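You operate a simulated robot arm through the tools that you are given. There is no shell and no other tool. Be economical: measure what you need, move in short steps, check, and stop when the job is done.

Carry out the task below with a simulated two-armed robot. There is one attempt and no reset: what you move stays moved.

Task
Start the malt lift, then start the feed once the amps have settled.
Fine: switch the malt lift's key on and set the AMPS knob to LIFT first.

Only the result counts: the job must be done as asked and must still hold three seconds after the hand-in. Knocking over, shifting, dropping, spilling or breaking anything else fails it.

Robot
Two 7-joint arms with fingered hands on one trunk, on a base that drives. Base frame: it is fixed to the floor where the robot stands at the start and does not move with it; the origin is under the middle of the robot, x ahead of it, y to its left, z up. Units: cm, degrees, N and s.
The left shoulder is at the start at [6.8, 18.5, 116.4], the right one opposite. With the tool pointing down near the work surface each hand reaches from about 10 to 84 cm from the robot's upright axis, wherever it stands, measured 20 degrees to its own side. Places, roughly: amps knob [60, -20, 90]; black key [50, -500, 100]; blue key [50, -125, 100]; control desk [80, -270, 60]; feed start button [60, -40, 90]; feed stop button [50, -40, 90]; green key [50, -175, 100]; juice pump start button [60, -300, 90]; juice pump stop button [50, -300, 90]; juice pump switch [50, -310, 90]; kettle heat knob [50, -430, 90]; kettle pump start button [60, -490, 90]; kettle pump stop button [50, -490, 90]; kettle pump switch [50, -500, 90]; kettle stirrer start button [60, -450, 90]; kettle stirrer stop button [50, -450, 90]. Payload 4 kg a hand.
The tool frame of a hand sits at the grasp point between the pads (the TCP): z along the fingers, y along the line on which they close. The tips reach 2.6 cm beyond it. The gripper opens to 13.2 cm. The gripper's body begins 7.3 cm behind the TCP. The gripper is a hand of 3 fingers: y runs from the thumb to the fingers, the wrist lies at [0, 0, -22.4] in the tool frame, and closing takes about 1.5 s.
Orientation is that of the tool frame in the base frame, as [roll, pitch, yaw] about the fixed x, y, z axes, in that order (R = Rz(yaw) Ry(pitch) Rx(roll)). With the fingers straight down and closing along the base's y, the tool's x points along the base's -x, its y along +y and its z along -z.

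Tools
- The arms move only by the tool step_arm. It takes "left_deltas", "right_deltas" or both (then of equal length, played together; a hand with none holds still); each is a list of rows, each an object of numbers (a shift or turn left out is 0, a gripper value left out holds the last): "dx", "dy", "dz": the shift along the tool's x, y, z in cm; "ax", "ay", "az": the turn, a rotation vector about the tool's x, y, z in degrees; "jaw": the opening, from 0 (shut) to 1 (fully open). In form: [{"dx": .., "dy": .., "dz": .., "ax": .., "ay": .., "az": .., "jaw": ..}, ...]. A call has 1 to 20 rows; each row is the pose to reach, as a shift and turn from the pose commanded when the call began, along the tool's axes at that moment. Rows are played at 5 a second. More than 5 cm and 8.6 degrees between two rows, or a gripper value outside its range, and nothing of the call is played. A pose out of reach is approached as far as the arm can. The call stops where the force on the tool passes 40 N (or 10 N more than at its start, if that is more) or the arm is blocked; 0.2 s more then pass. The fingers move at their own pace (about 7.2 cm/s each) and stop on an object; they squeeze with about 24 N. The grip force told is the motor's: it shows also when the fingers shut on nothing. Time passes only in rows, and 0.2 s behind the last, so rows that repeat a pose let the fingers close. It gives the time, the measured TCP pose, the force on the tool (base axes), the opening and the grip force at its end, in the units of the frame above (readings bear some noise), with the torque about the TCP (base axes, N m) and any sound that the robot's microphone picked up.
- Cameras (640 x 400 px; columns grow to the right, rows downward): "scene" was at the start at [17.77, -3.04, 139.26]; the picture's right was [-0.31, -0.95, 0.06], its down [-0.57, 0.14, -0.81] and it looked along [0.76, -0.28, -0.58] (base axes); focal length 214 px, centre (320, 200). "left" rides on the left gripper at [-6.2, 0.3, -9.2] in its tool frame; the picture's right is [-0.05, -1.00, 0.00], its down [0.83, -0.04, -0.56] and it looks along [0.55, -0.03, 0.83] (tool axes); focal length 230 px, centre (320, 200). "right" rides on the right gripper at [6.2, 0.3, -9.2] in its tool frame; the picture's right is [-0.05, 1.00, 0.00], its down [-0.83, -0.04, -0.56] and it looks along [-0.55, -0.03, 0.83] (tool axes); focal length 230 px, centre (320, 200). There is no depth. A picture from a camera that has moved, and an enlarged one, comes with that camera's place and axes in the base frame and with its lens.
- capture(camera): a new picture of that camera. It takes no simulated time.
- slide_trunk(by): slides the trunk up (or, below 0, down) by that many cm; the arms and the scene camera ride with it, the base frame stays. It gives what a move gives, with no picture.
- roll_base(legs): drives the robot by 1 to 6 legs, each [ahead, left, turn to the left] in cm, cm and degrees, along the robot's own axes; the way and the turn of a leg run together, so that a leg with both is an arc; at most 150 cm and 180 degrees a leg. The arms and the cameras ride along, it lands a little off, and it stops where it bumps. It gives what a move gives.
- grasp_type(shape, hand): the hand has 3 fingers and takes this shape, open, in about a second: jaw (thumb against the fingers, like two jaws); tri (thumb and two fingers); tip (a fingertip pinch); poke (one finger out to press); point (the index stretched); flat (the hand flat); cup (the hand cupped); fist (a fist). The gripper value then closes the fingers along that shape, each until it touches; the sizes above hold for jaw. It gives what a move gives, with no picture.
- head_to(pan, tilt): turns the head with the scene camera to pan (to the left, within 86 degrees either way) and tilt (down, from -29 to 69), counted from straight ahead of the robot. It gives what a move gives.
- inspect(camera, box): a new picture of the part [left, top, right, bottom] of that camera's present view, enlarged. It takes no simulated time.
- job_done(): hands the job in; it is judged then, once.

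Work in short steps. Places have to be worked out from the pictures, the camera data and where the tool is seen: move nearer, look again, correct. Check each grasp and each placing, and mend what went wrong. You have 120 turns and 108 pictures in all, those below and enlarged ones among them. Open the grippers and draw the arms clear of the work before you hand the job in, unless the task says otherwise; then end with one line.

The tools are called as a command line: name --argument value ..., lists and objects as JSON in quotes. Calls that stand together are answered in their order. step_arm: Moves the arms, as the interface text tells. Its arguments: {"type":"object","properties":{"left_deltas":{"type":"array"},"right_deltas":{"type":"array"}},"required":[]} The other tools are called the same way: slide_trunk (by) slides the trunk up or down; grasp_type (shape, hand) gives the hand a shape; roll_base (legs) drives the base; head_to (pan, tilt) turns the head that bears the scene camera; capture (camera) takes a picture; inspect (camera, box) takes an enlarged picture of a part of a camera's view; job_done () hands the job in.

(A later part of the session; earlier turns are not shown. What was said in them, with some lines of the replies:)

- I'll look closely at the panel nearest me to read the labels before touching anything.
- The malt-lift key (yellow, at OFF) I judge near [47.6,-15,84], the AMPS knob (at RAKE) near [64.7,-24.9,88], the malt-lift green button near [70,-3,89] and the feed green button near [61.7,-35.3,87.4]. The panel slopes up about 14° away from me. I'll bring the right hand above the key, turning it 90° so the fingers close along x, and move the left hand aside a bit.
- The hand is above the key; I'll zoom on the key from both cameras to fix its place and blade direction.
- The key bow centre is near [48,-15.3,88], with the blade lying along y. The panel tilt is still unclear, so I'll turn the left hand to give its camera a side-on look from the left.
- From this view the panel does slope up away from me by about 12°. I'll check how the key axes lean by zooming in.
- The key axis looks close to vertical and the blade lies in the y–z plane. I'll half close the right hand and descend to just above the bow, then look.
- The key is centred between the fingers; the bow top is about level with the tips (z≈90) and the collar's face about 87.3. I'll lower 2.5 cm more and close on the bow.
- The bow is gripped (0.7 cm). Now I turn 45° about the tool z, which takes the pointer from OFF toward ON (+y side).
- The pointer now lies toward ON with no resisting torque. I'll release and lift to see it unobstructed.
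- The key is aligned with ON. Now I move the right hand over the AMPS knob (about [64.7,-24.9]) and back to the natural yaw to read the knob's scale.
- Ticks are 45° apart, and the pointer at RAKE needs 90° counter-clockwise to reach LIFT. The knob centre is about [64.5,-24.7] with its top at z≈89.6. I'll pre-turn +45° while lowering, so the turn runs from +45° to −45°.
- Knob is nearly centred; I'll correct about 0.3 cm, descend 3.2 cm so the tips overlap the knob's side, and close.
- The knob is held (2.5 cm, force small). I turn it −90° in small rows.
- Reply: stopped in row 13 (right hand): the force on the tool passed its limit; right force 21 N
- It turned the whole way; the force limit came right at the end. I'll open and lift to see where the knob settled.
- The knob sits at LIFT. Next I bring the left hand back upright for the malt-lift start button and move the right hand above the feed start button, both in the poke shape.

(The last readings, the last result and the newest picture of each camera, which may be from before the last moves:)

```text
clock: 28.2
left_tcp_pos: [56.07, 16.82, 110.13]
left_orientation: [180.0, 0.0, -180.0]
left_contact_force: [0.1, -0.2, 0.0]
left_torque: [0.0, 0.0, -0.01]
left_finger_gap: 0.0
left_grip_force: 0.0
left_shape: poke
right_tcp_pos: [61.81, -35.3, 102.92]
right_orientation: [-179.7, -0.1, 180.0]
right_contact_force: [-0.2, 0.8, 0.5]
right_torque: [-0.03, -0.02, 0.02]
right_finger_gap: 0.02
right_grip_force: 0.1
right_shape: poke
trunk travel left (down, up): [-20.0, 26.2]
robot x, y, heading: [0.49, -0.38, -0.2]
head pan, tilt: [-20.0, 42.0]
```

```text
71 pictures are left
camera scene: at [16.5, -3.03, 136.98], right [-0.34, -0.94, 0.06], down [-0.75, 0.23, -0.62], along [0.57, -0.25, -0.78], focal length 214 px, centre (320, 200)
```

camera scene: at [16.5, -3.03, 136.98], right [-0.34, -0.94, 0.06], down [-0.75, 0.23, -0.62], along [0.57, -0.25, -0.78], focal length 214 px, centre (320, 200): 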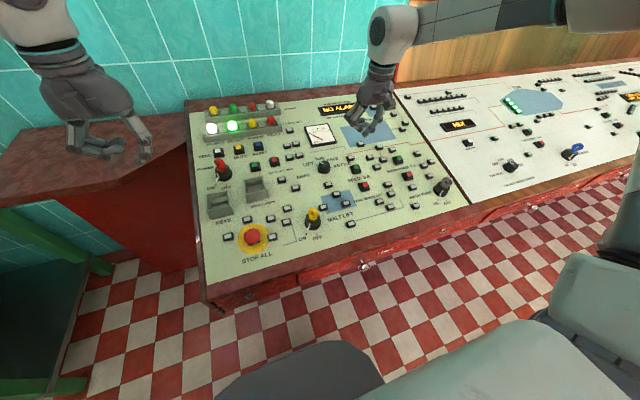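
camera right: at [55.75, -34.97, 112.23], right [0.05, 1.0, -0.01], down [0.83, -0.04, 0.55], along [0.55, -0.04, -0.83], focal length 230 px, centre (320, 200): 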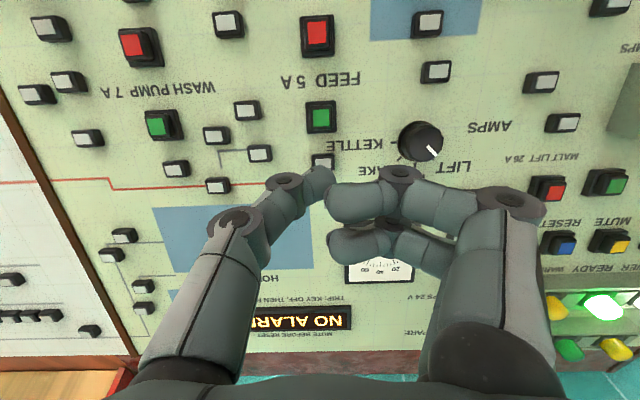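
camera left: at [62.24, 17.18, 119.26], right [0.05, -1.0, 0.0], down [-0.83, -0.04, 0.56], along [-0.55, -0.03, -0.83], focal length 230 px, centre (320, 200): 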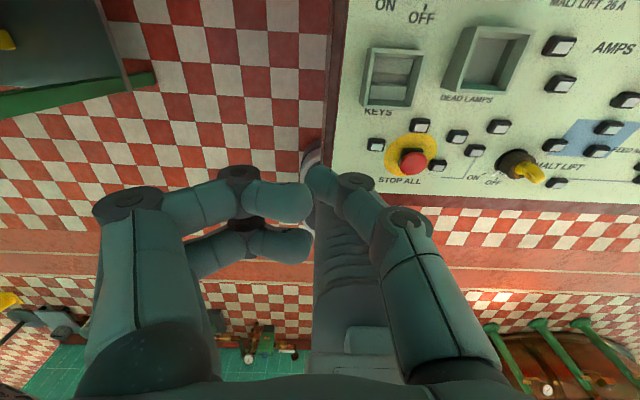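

The poke finger extends on the tool axis, with the curled fingers on the +y side. The POWER key stands at y≈+5 beside the malt-lift start button (about [70.1,-3.7,89.5]), so I'll turn the left hand −90° to put the curled fingers over the −x side, and stay high on the way.

step_arm --left_deltas '[{"dx": -1.2, "dy": -1.7, "dz": 0, "az": -7.5}, {"dx": -2.4, "dy": -3.4, "dz": 0, "az": -15}, {"dx": -3.6, "dy": -5.1, "dz": 0, "az": -22.5}, {"dx": -4.8, "dy": -6.8, "dz": 0, "az": -30}, {"dx": -6, "dy": -8.5, "dz": 0, "az": -37.5}, {"dx": -7.2, "dy": -10.2, "dz": 0, "az": -45}, {"dx": -8.4, "dy": -12, "dz": 0, "az": -52.5}, {"dx": -9.6, "dy": -13.8, "dz": 0, "az": -60}, {"dx": -10.8, "dy": -15.5, "dz": 1, "az": -67.5}, {"dx": -12, "dy": -17.2, "dz": 3, "az": -75}, {"dx": -13, "dy": -18.9, "dz": 5, "az": -82.5}, {"dx": -14.1, "dy": -20.6, "dz": 8, "az": -90}]'

capture --camera "left"

capture --camera "scene"

capture --camera "right"

```text
clock: 30.8
left_tcp_pos: [69.95, -3.97, 102.12]
left_orientation: [179.9, 0.0, -90.0]
left_contact_force: [0.4, -0.5, 0.1]
left_torque: [0.05, -0.01, -0.01]
left_finger_gap: 0.01
left_grip_force: 0.0
left_shape: poke
right_tcp_pos: [61.82, -35.35, 102.87]
right_orientation: [-179.6, -0.3, 179.9]
right_contact_force: [0.6, -0.4, -0.6]
right_torque: [-0.02, 0.01, -0.01]
right_finger_gap: 0.0
right_grip_force: 0.2
right_shape: poke
trunk travel left (down, up): [-20.0, 26.2]
robot x, y, heading: [-0.35, -0.24, -0.3]
head pan, tilt: [-20.0, 42.0]
```

```text
70 pictures are left
camera left: at [69.72, 2.25, 111.32], right [1.0, 0.05, 0.0], down [0.05, -0.83, 0.55], along [0.03, -0.55, -0.83], focal length 230 px, centre (320, 200)
```

left: 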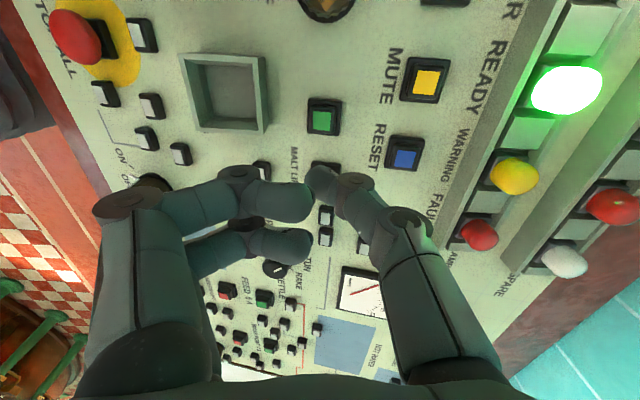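

```text
69 pictures are left
camera scene: at [16.57, -3.15, 136.96], right [-0.34, -0.94, 0.06], down [-0.75, 0.23, -0.62], along [0.57, -0.25, -0.78], focal length 214 px, centre (320, 200)
```

scene: 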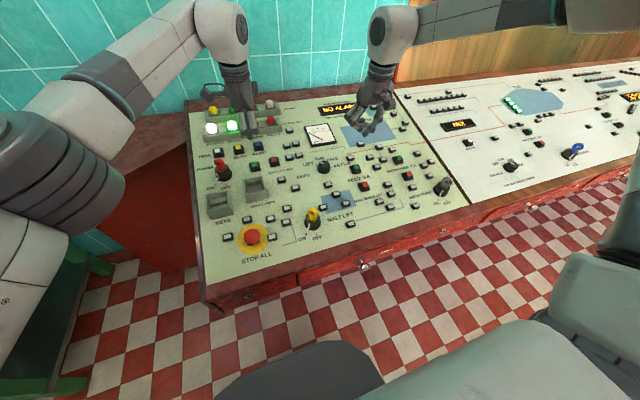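

```text
68 pictures are left
camera right: at [55.8, -35.07, 112.15], right [0.05, 1.0, -0.01], down [0.83, -0.04, 0.55], along [0.55, -0.04, -0.83], focal length 230 px, centre (320, 200)
```

right: 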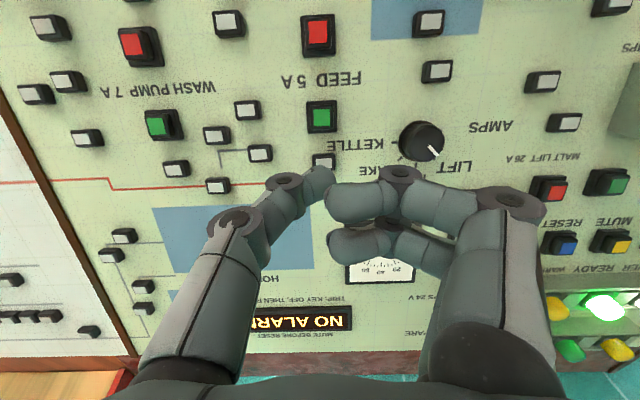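

In the left camera the green button is about 0.75 cm to +y of the finger axis, so it lies near [70.2,-3.2]. I'll correct this and come down close, then look.

step_arm --left_deltas '[{"dx": -0.4, "dy": -0.1, "dz": 2.5}, {"dx": -0.75, "dy": -0.25, "dz": 5}, {"dx": -0.75, "dy": -0.25, "dz": 7}]'

inspect --camera "left" --box '[220, 90, 420, 215]'

inspect --camera "scene" --box '[190, 90, 350, 190]'

```text
clock: 31.6
left_tcp_pos: [70.33, -3.2, 95.14]
left_orientation: [-180.0, 0.0, -90.1]
left_contact_force: [0.7, -0.5, -0.6]
left_torque: [0.01, 0.0, 0.01]
left_finger_gap: 0.0
left_grip_force: 0.0
left_shape: poke
right_tcp_pos: [61.77, -35.36, 102.91]
right_orientation: [-179.6, -0.1, 179.9]
right_contact_force: [0.0, -0.6, 0.4]
right_torque: [-0.01, -0.01, -0.01]
right_finger_gap: 0.01
right_grip_force: 0.0
right_shape: poke
trunk travel left (down, up): [-20.0, 26.2]
robot x, y, heading: [0.08, 0.4, -0.0]
head pan, tilt: [-20.0, 42.0]
```

```text
3.20 times, centred on (320, 152) of left
camera zoom: at [70.04, 3.03, 104.32], right [1.0, 0.05, 0.0], down [0.04, -0.83, 0.56], along [0.03, -0.55, -0.83], focal length 736 px, centre (320, 352)
```

zoom: 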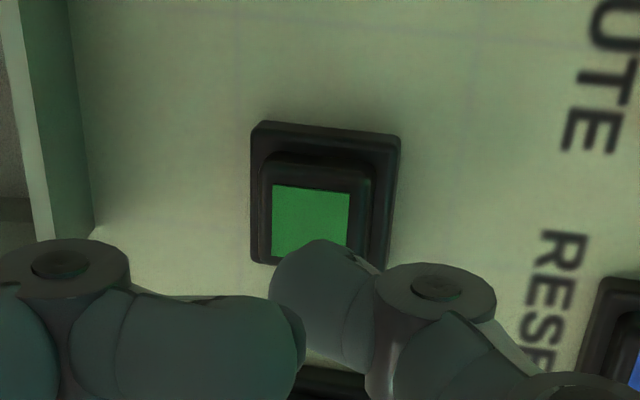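

```text
4.00 times, centred on (270, 140) of scene
camera zoom: at [16.51, -3.02, 136.98], right [-0.34, -0.94, 0.06], down [-0.75, 0.23, -0.62], along [0.57, -0.25, -0.78], focal length 858 px, centre (520, 440)
```

zoom: 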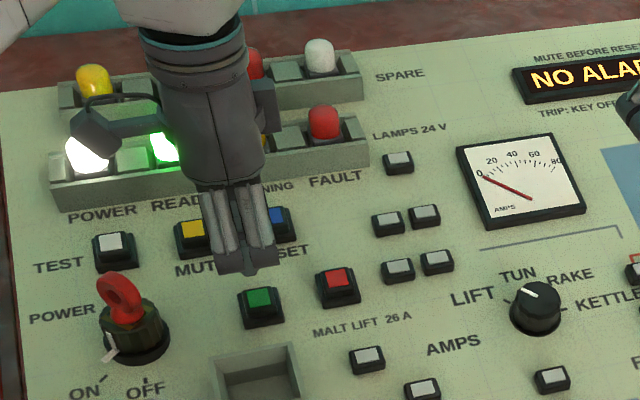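

Nearly aligned; small correction of 0.35 cm toward −y, then descend gently toward the cap in short rows.

step_arm --left_deltas '[{"dx": 0.35, "dy": 0.2, "dz": 1}, {"dx": 0.35, "dy": 0.2, "dz": 1.8}, {"dx": 0.35, "dy": 0.2, "dz": 2.4}, {"dx": 0.35, "dy": 0.2, "dz": 2.8}]'

inspect --camera "left" --box '[220, 90, 420, 215]'

inspect --camera "scene" --box '[190, 90, 350, 190]'

```text
clock: 32.6
left_tcp_pos: [70.14, -3.46, 92.3]
left_orientation: [-179.9, -0.1, -90.0]
left_contact_force: [0.0, -0.2, 1.7]
left_torque: [0.0, -0.01, -0.02]
left_finger_gap: 0.0
left_grip_force: 0.1
left_shape: poke
right_tcp_pos: [61.77, -35.25, 102.9]
right_orientation: [-179.6, -0.1, 179.8]
right_contact_force: [0.7, -0.1, -0.3]
right_torque: [0.01, -0.01, -0.04]
right_finger_gap: 0.01
right_grip_force: 0.0
right_shape: poke
trunk travel left (down, up): [-20.0, 26.2]
robot x, y, heading: [0.13, 0.05, 0.0]
head pan, tilt: [-20.0, 42.0]
heard: click
```

```text
3.20 times, centred on (320, 152) of left
camera zoom: at [69.86, 2.78, 101.58], right [1.0, 0.05, 0.0], down [0.04, -0.83, 0.56], along [0.03, -0.56, -0.83], focal length 736 px, centre (320, 352)
```

zoom: 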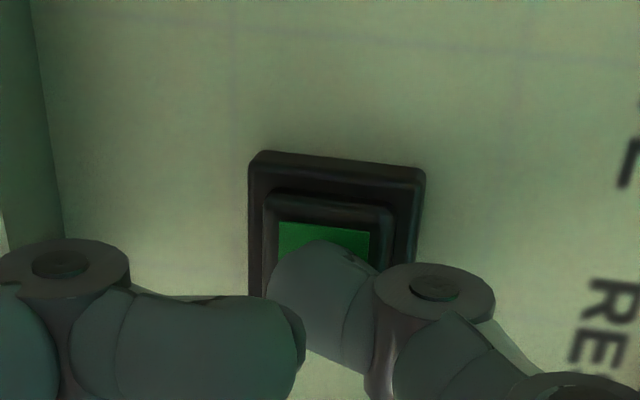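

```text
4.00 times, centred on (270, 140) of scene
camera zoom: at [16.47, -3.03, 136.99], right [-0.34, -0.94, 0.06], down [-0.75, 0.23, -0.62], along [0.57, -0.25, -0.78], focal length 858 px, centre (520, 440)
```

zoom: 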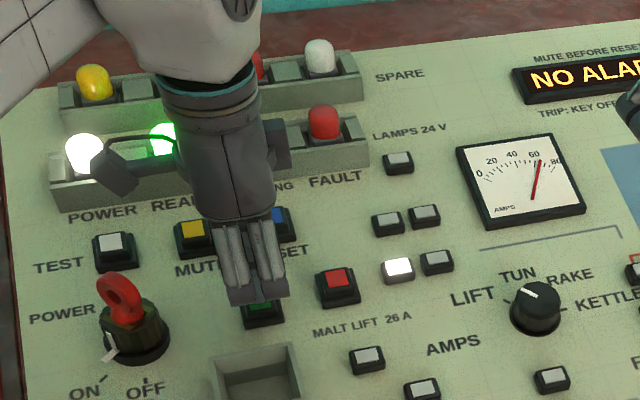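

A click, and the ammeter jumped to about 65 A (starting surge). I lift the left hand off and bring the right finger down to hover above the feed start button while the amps settle.

step_arm --left_deltas '[{"dz": -3}, {"dz": -6}, {"dz": -9}, {"dz": -12}]' --right_deltas '[{"dz": 3}, {"dz": 6}, {"dz": 7.5}, {"dz": 8.5}]'

inspect --camera "scene" --box '[190, 90, 430, 240]'

inspect --camera "right" --box '[220, 90, 420, 215]'

```text
clock: 33.6
left_tcp_pos: [70.13, -3.44, 104.4]
left_orientation: [180.0, 0.0, -90.1]
left_contact_force: [0.0, 0.5, 0.2]
left_torque: [0.04, 0.0, -0.01]
left_finger_gap: 0.01
left_grip_force: 0.0
left_shape: poke
right_tcp_pos: [61.58, -35.41, 94.3]
right_orientation: [-179.6, 0.0, 180.0]
right_contact_force: [-0.1, -0.7, -0.4]
right_torque: [0.01, -0.01, -0.01]
right_finger_gap: 0.0
right_grip_force: 0.2
right_shape: poke
trunk travel left (down, up): [-20.0, 26.2]
robot x, y, heading: [-0.31, 0.22, -0.2]
head pan, tilt: [-20.0, 42.0]
```

```text
2.67 times, centred on (310, 165) of scene
camera zoom: at [16.45, -3.07, 136.99], right [-0.34, -0.94, 0.06], down [-0.75, 0.23, -0.62], along [0.57, -0.25, -0.78], focal length 572 px, centre (347, 293)
```

zoom: 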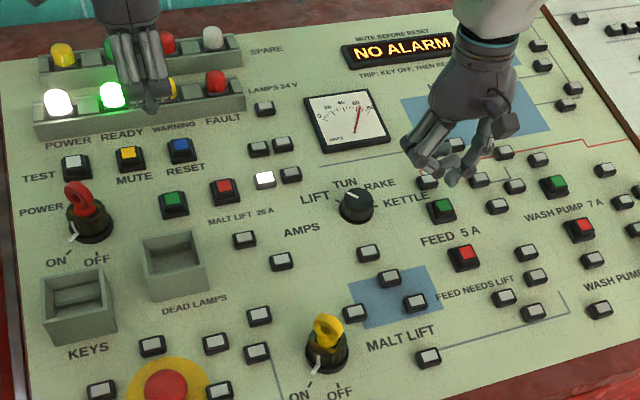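

```text
3.20 times, centred on (320, 152) of right
camera zoom: at [55.55, -35.01, 103.67], right [0.05, 1.0, -0.01], down [0.83, -0.04, 0.55], along [0.55, -0.04, -0.83], focal length 736 px, centre (320, 352)
```

zoom: 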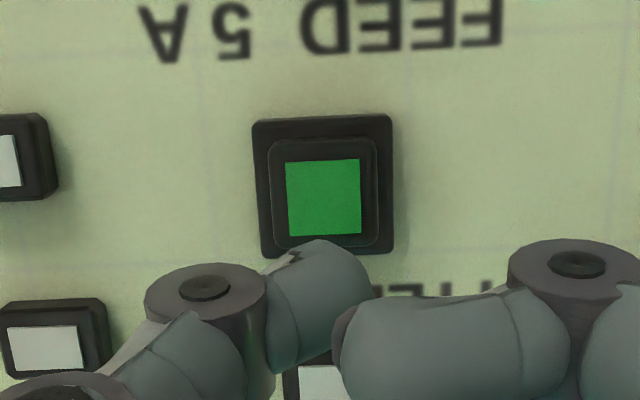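

The finger is aligned over the feed button. Amps are still about 60, so I hold still and watch the meter.

step_arm --left_deltas '[{}, {}, {}, {}, {}, {}, {}, {}, {}]'

inspect --camera "scene" --box '[280, 100, 376, 160]'

```text
clock: 35.6
left_tcp_pos: [70.17, -3.31, 104.31]
left_orientation: [180.0, 0.0, -90.0]
left_contact_force: [-0.1, 0.8, 0.1]
left_torque: [0.0, 0.0, -0.02]
left_finger_gap: 0.0
left_grip_force: 0.1
left_shape: poke
right_tcp_pos: [61.75, -35.39, 94.45]
right_orientation: [-179.6, -0.3, 179.8]
right_contact_force: [0.4, -0.2, 0.2]
right_torque: [0.02, 0.03, 0.02]
right_finger_gap: 0.0
right_grip_force: 0.1
right_shape: poke
trunk travel left (down, up): [-20.0, 26.2]
robot x, y, heading: [-0.21, -0.05, -0.3]
head pan, tilt: [-20.0, 42.0]
```

```text
6.67 times, centred on (328, 130) of scene
camera zoom: at [16.5, -3.04, 136.98], right [-0.34, -0.94, 0.06], down [-0.75, 0.23, -0.62], along [0.57, -0.25, -0.78], focal length 1430 px, centre (267, 667)
```

zoom: 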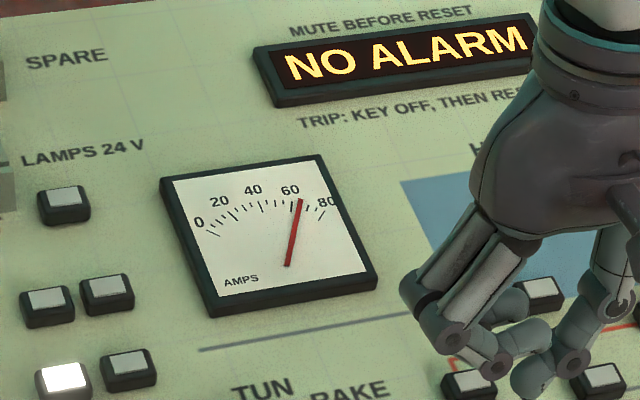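

Still about 65 A; I keep waiting for it to fall toward the rated 26 A.

step_arm --left_deltas '[{}, {}, {}, {}, {}, {}, {}, {}, {}, {}, {}, {}]'

inspect --camera "scene" --box '[280, 100, 376, 160]'

step_arm --left_deltas '[{}, {}, {}, {}, {}, {}, {}, {}, {}]'

inspect --camera "scene" --box '[280, 100, 376, 160]'

```text
clock: 38.2
left_tcp_pos: [70.24, -3.37, 104.26]
left_orientation: [-180.0, 0.0, -90.1]
left_contact_force: [0.9, 0.2, -0.7]
left_torque: [0.0, 0.0, 0.01]
left_finger_gap: 0.0
left_grip_force: 0.0
left_shape: poke
right_tcp_pos: [61.73, -35.36, 94.32]
right_orientation: [-179.7, -0.2, 179.9]
right_contact_force: [-0.4, 0.5, -0.2]
right_torque: [0.0, 0.03, 0.02]
right_finger_gap: 0.01
right_grip_force: 0.0
right_shape: poke
trunk travel left (down, up): [-20.0, 26.2]
robot x, y, heading: [0.2, -0.1, -0.2]
head pan, tilt: [-20.0, 42.0]
```

```text
6.67 times, centred on (328, 130) of scene
camera zoom: at [16.5, -3.04, 136.98], right [-0.34, -0.94, 0.06], down [-0.75, 0.23, -0.62], along [0.57, -0.25, -0.78], focal length 1430 px, centre (267, 667)
```

zoom: 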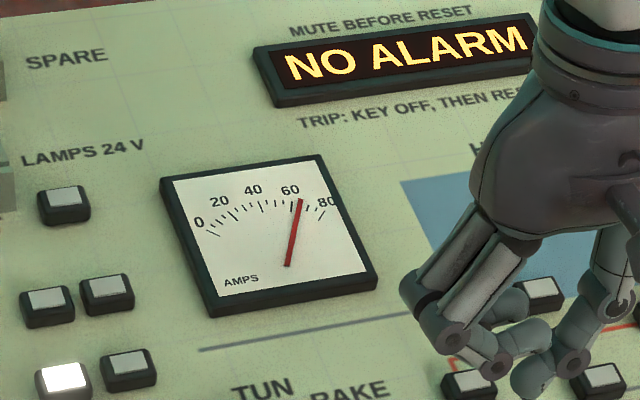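

```text
clock: 40.2
left_tcp_pos: [70.24, -3.39, 104.32]
left_orientation: [180.0, 0.0, -90.0]
left_contact_force: [-0.6, 0.8, 0.1]
left_torque: [0.02, -0.03, 0.0]
left_finger_gap: 0.0
left_grip_force: 0.0
left_shape: poke
right_tcp_pos: [61.69, -35.41, 94.18]
right_orientation: [-179.5, -0.2, 179.9]
right_contact_force: [-0.3, -0.8, 0.0]
right_torque: [-0.03, 0.02, -0.02]
right_finger_gap: 0.0
right_grip_force: 0.1
right_shape: poke
trunk travel left (down, up): [-20.0, 26.2]
robot x, y, heading: [0.13, -0.24, -0.2]
head pan, tilt: [-20.0, 42.0]
```

```text
6.67 times, centred on (328, 130) of scene
camera zoom: at [16.5, -3.04, 136.98], right [-0.34, -0.94, 0.06], down [-0.75, 0.23, -0.62], along [0.57, -0.25, -0.78], focal length 1430 px, centre (267, 667)
```

zoom: 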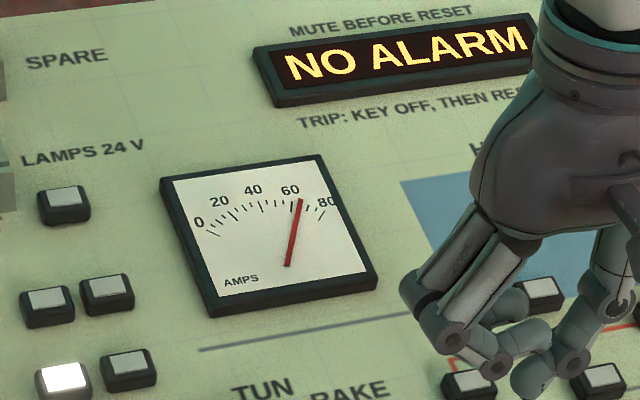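

Steady at 65 A (2.5× the rating, so still the starting current). I'll wait more and check again.

step_arm --left_deltas '[{}, {}, {}, {}, {}, {}, {}, {}, {}, {}, {}, {}]'

inspect --camera "scene" --box '[190, 90, 430, 240]'

step_arm --left_deltas '[{}, {}, {}, {}, {}, {}, {}, {}, {}, {}, {}, {}]'

inspect --camera "scene" --box '[280, 100, 376, 160]'

```text
clock: 42.8
left_tcp_pos: [70.22, -3.31, 104.28]
left_orientation: [180.0, 0.0, -90.0]
left_contact_force: [0.0, 0.2, 0.4]
left_torque: [-0.02, 0.03, 0.03]
left_finger_gap: 0.0
left_grip_force: 0.1
left_shape: poke
right_tcp_pos: [61.63, -35.43, 94.29]
right_orientation: [-179.5, -0.3, 180.0]
right_contact_force: [-0.6, -0.9, -0.3]
right_torque: [0.01, 0.0, 0.0]
right_finger_gap: 0.0
right_grip_force: 0.1
right_shape: poke
trunk travel left (down, up): [-20.0, 26.2]
robot x, y, heading: [-0.22, -0.19, -0.3]
head pan, tilt: [-20.0, 42.0]
```

```text
2.67 times, centred on (310, 165) of scene
camera zoom: at [16.5, -3.04, 136.98], right [-0.34, -0.94, 0.06], down [-0.75, 0.23, -0.62], along [0.57, -0.25, -0.78], focal length 572 px, centre (347, 293)
```

zoom: 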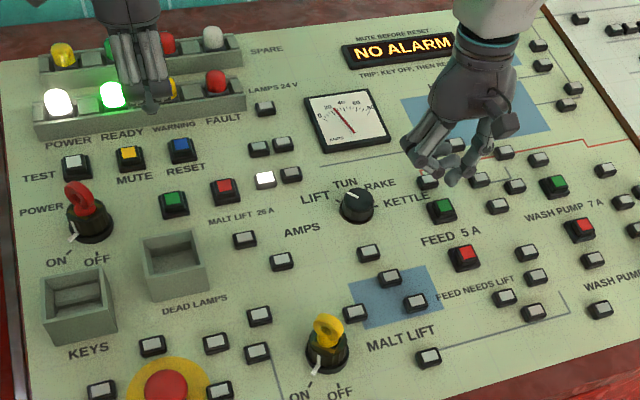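

```text
clock: 45.4
left_tcp_pos: [70.19, -3.41, 104.43]
left_orientation: [-180.0, 0.0, -90.0]
left_contact_force: [0.1, 0.0, -0.7]
left_torque: [-0.03, 0.03, 0.0]
left_finger_gap: 0.02
left_grip_force: 0.2
left_shape: poke
right_tcp_pos: [61.56, -35.37, 94.38]
right_orientation: [-179.6, -0.2, 179.9]
right_contact_force: [0.3, 0.7, -0.2]
right_torque: [0.0, -0.03, 0.0]
right_finger_gap: 0.0
right_grip_force: 0.1
right_shape: poke
trunk travel left (down, up): [-20.0, 26.2]
robot x, y, heading: [-0.28, -0.02, -0.3]
head pan, tilt: [-20.0, 42.0]
```

```text
6.67 times, centred on (328, 130) of scene
camera zoom: at [16.5, -3.04, 136.98], right [-0.34, -0.94, 0.06], down [-0.75, 0.23, -0.62], along [0.57, -0.25, -0.78], focal length 1430 px, centre (267, 667)
```

zoom: 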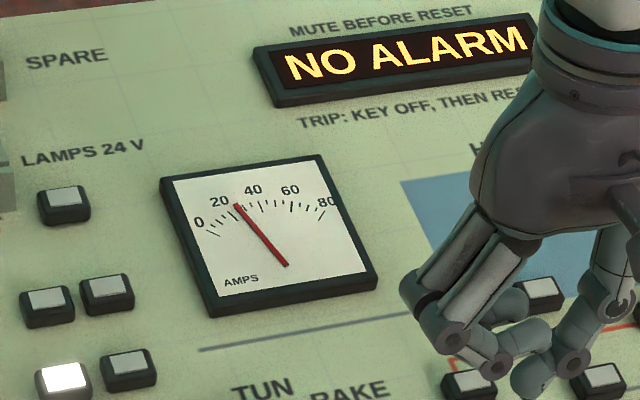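

The amps have dropped and hold steady at about 26 A. Now I press the feed start button gently in short rows.

step_arm --right_deltas '[{"dz": 1.2}, {"dz": 2.2}, {"dz": 2.8}, {"dz": 3.2}, {"dz": 3.6}]'

inspect --camera "right" --box '[220, 90, 420, 215]'

inspect --camera "scene" --box '[190, 90, 430, 240]'

```text
clock: 46.6
left_tcp_pos: [70.27, -3.31, 104.41]
left_orientation: [179.9, 0.0, -90.0]
left_contact_force: [-0.1, 0.4, 0.5]
left_torque: [-0.01, 0.01, 0.01]
left_finger_gap: 0.0
left_grip_force: 0.1
left_shape: poke
right_tcp_pos: [61.85, -35.44, 90.76]
right_orientation: [-179.6, 0.0, 179.9]
right_contact_force: [0.0, 0.5, 2.6]
right_torque: [-0.01, -0.03, 0.03]
right_finger_gap: 0.0
right_grip_force: 0.1
right_shape: poke
trunk travel left (down, up): [-20.0, 26.2]
robot x, y, heading: [0.1, -0.12, 0.1]
head pan, tilt: [-20.0, 42.0]
heard: click
```

```text
3.20 times, centred on (320, 152) of right
camera zoom: at [55.72, -35.05, 100.11], right [0.05, 1.0, -0.01], down [0.83, -0.04, 0.55], along [0.55, -0.04, -0.83], focal length 736 px, centre (320, 352)
```

zoom: 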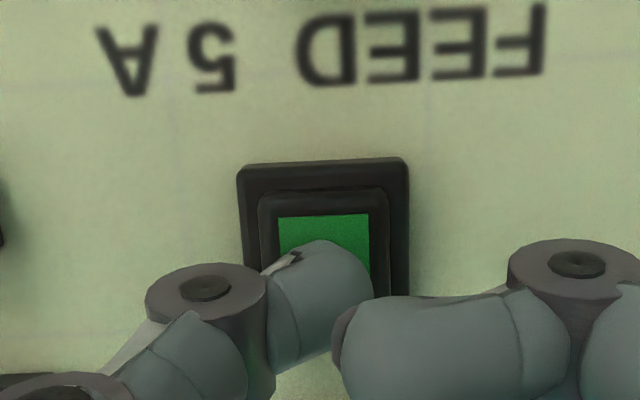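

```text
2.67 times, centred on (310, 165) of scene
camera zoom: at [16.46, -3.02, 136.99], right [-0.34, -0.94, 0.06], down [-0.75, 0.23, -0.62], along [0.57, -0.25, -0.78], focal length 572 px, centre (347, 293)
```

zoom: 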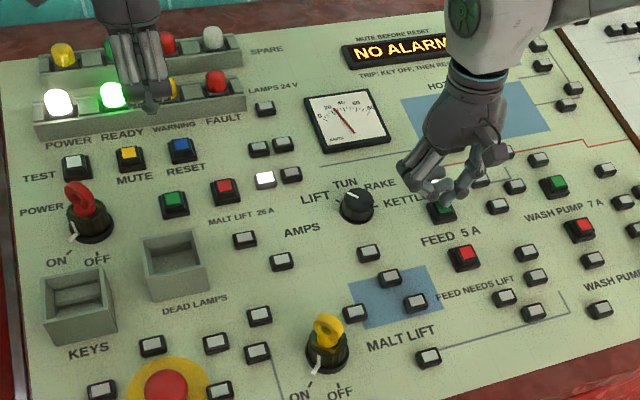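

The feed button clicked. I lift both hands well clear, open the fingers and check the panel lamps.

step_arm --right_deltas '[{"dz": -3}, {"dz": -6}, {"dz": -10}, {"dz": -14}, {"dz": -18, "dx": 3}, {"dz": -22, "dx": 6}, {"dz": -24, "dx": 10, "dy": -2}]' --left_deltas '[{"dz": -2}, {"dz": -4}, {"dz": -6}, {"dz": -8, "dx": -3}, {"dz": -10, "dx": -7}, {"dz": -10, "dx": -11}, {"dz": -10, "dx": -15}]'

grasp_type --hand "right" --shape "jaw"

grasp_type --hand "left" --shape "jaw"

inspect --camera "scene" --box '[190, 90, 430, 240]'

capture --camera "right"

```text
clock: 48.2
left_tcp_pos: [69.75, 11.45, 114.12]
left_orientation: [-179.9, -0.1, -90.1]
left_contact_force: [-0.5, 0.5, -0.1]
left_torque: [0.0, -0.02, -0.02]
left_finger_gap: 0.0
left_grip_force: 0.1
left_shape: poke
right_tcp_pos: [51.71, -37.05, 114.78]
right_orientation: [-179.5, -0.1, 179.9]
right_contact_force: [0.1, 0.0, -1.4]
right_torque: [0.02, 0.02, 0.04]
right_finger_gap: 0.02
right_grip_force: 0.0
right_shape: poke
trunk travel left (down, up): [-20.0, 26.2]
robot x, y, heading: [0.27, 0.12, -0.0]
head pan, tilt: [-20.0, 42.0]
```

```text
clock: 49.1
left_tcp_pos: [70.06, 11.39, 113.99]
left_orientation: [-180.0, 0.0, -90.0]
left_contact_force: [-0.3, 0.2, 0.8]
left_torque: [0.01, 0.02, 0.02]
left_finger_gap: 0.0
left_grip_force: 0.0
left_shape: poke
right_tcp_pos: [52.04, -37.07, 114.62]
right_orientation: [-179.7, -0.2, 179.9]
right_contact_force: [0.2, -0.2, -0.9]
right_torque: [-0.02, -0.02, 0.04]
right_finger_gap: 13.2
right_grip_force: 0.0
right_shape: jaw
trunk travel left (down, up): [-20.0, 26.2]
robot x, y, heading: [-0.11, 0.19, -0.2]
head pan, tilt: [-20.0, 42.0]
```

```text
clock: 50.0
left_tcp_pos: [69.97, 11.35, 114.0]
left_orientation: [-180.0, 0.0, -90.0]
left_contact_force: [-0.6, 0.3, -0.1]
left_torque: [0.02, -0.01, 0.01]
left_finger_gap: 13.17
left_grip_force: 0.1
left_shape: jaw
right_tcp_pos: [52.04, -37.13, 114.74]
right_orientation: [-179.6, -0.2, 180.0]
right_contact_force: [0.8, 0.3, 0.7]
right_torque: [0.02, -0.03, 0.04]
right_finger_gap: 13.17
right_grip_force: 0.0
right_shape: jaw
trunk travel left (down, up): [-20.0, 26.2]
robot x, y, heading: [0.11, -0.25, -0.0]
head pan, tilt: [-20.0, 42.0]
```

```text
2.67 times, centred on (310, 165) of scene
camera zoom: at [16.51, -3.04, 136.98], right [-0.34, -0.94, 0.06], down [-0.75, 0.23, -0.62], along [0.57, -0.25, -0.78], focal length 572 px, centre (347, 293)
```

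zoom: 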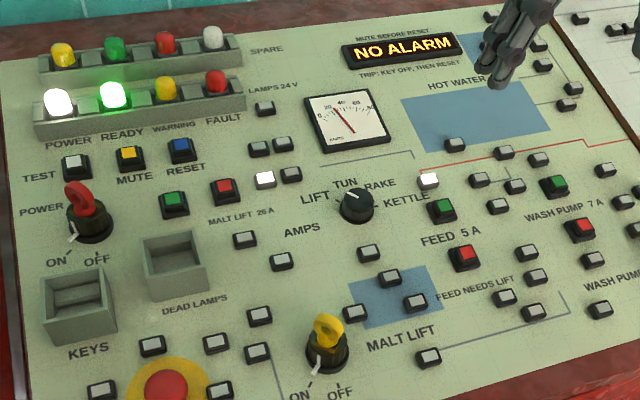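

```text
53 pictures are left
camera right: at [45.96, -36.72, 123.95], right [0.05, 1.0, -0.01], down [0.83, -0.04, 0.55], along [0.55, -0.04, -0.83], focal length 230 px, centre (320, 200)
```

right: 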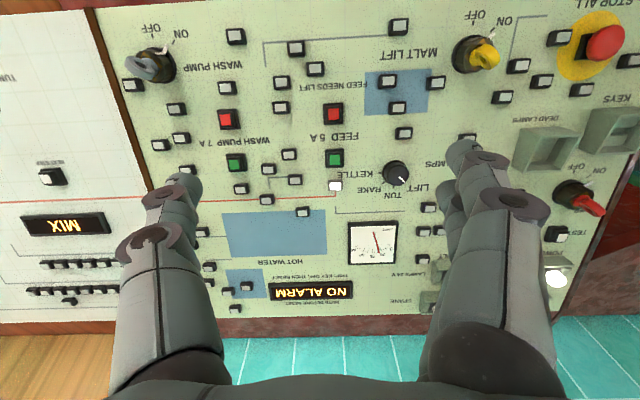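

Both running lamps are lit (malt lift and feed), the meter holds at about 26 A, the board shows NO ALARM, and both hands are open and clear. I hand in.

job_done

```text
The job is handed in.
```

The malt lift is running at about 26 A, with its key on and AMPS set to LIFT, and I started the feed once the amps had settled. Both running lamps are lit, there is no alarm, and the job is handed in.
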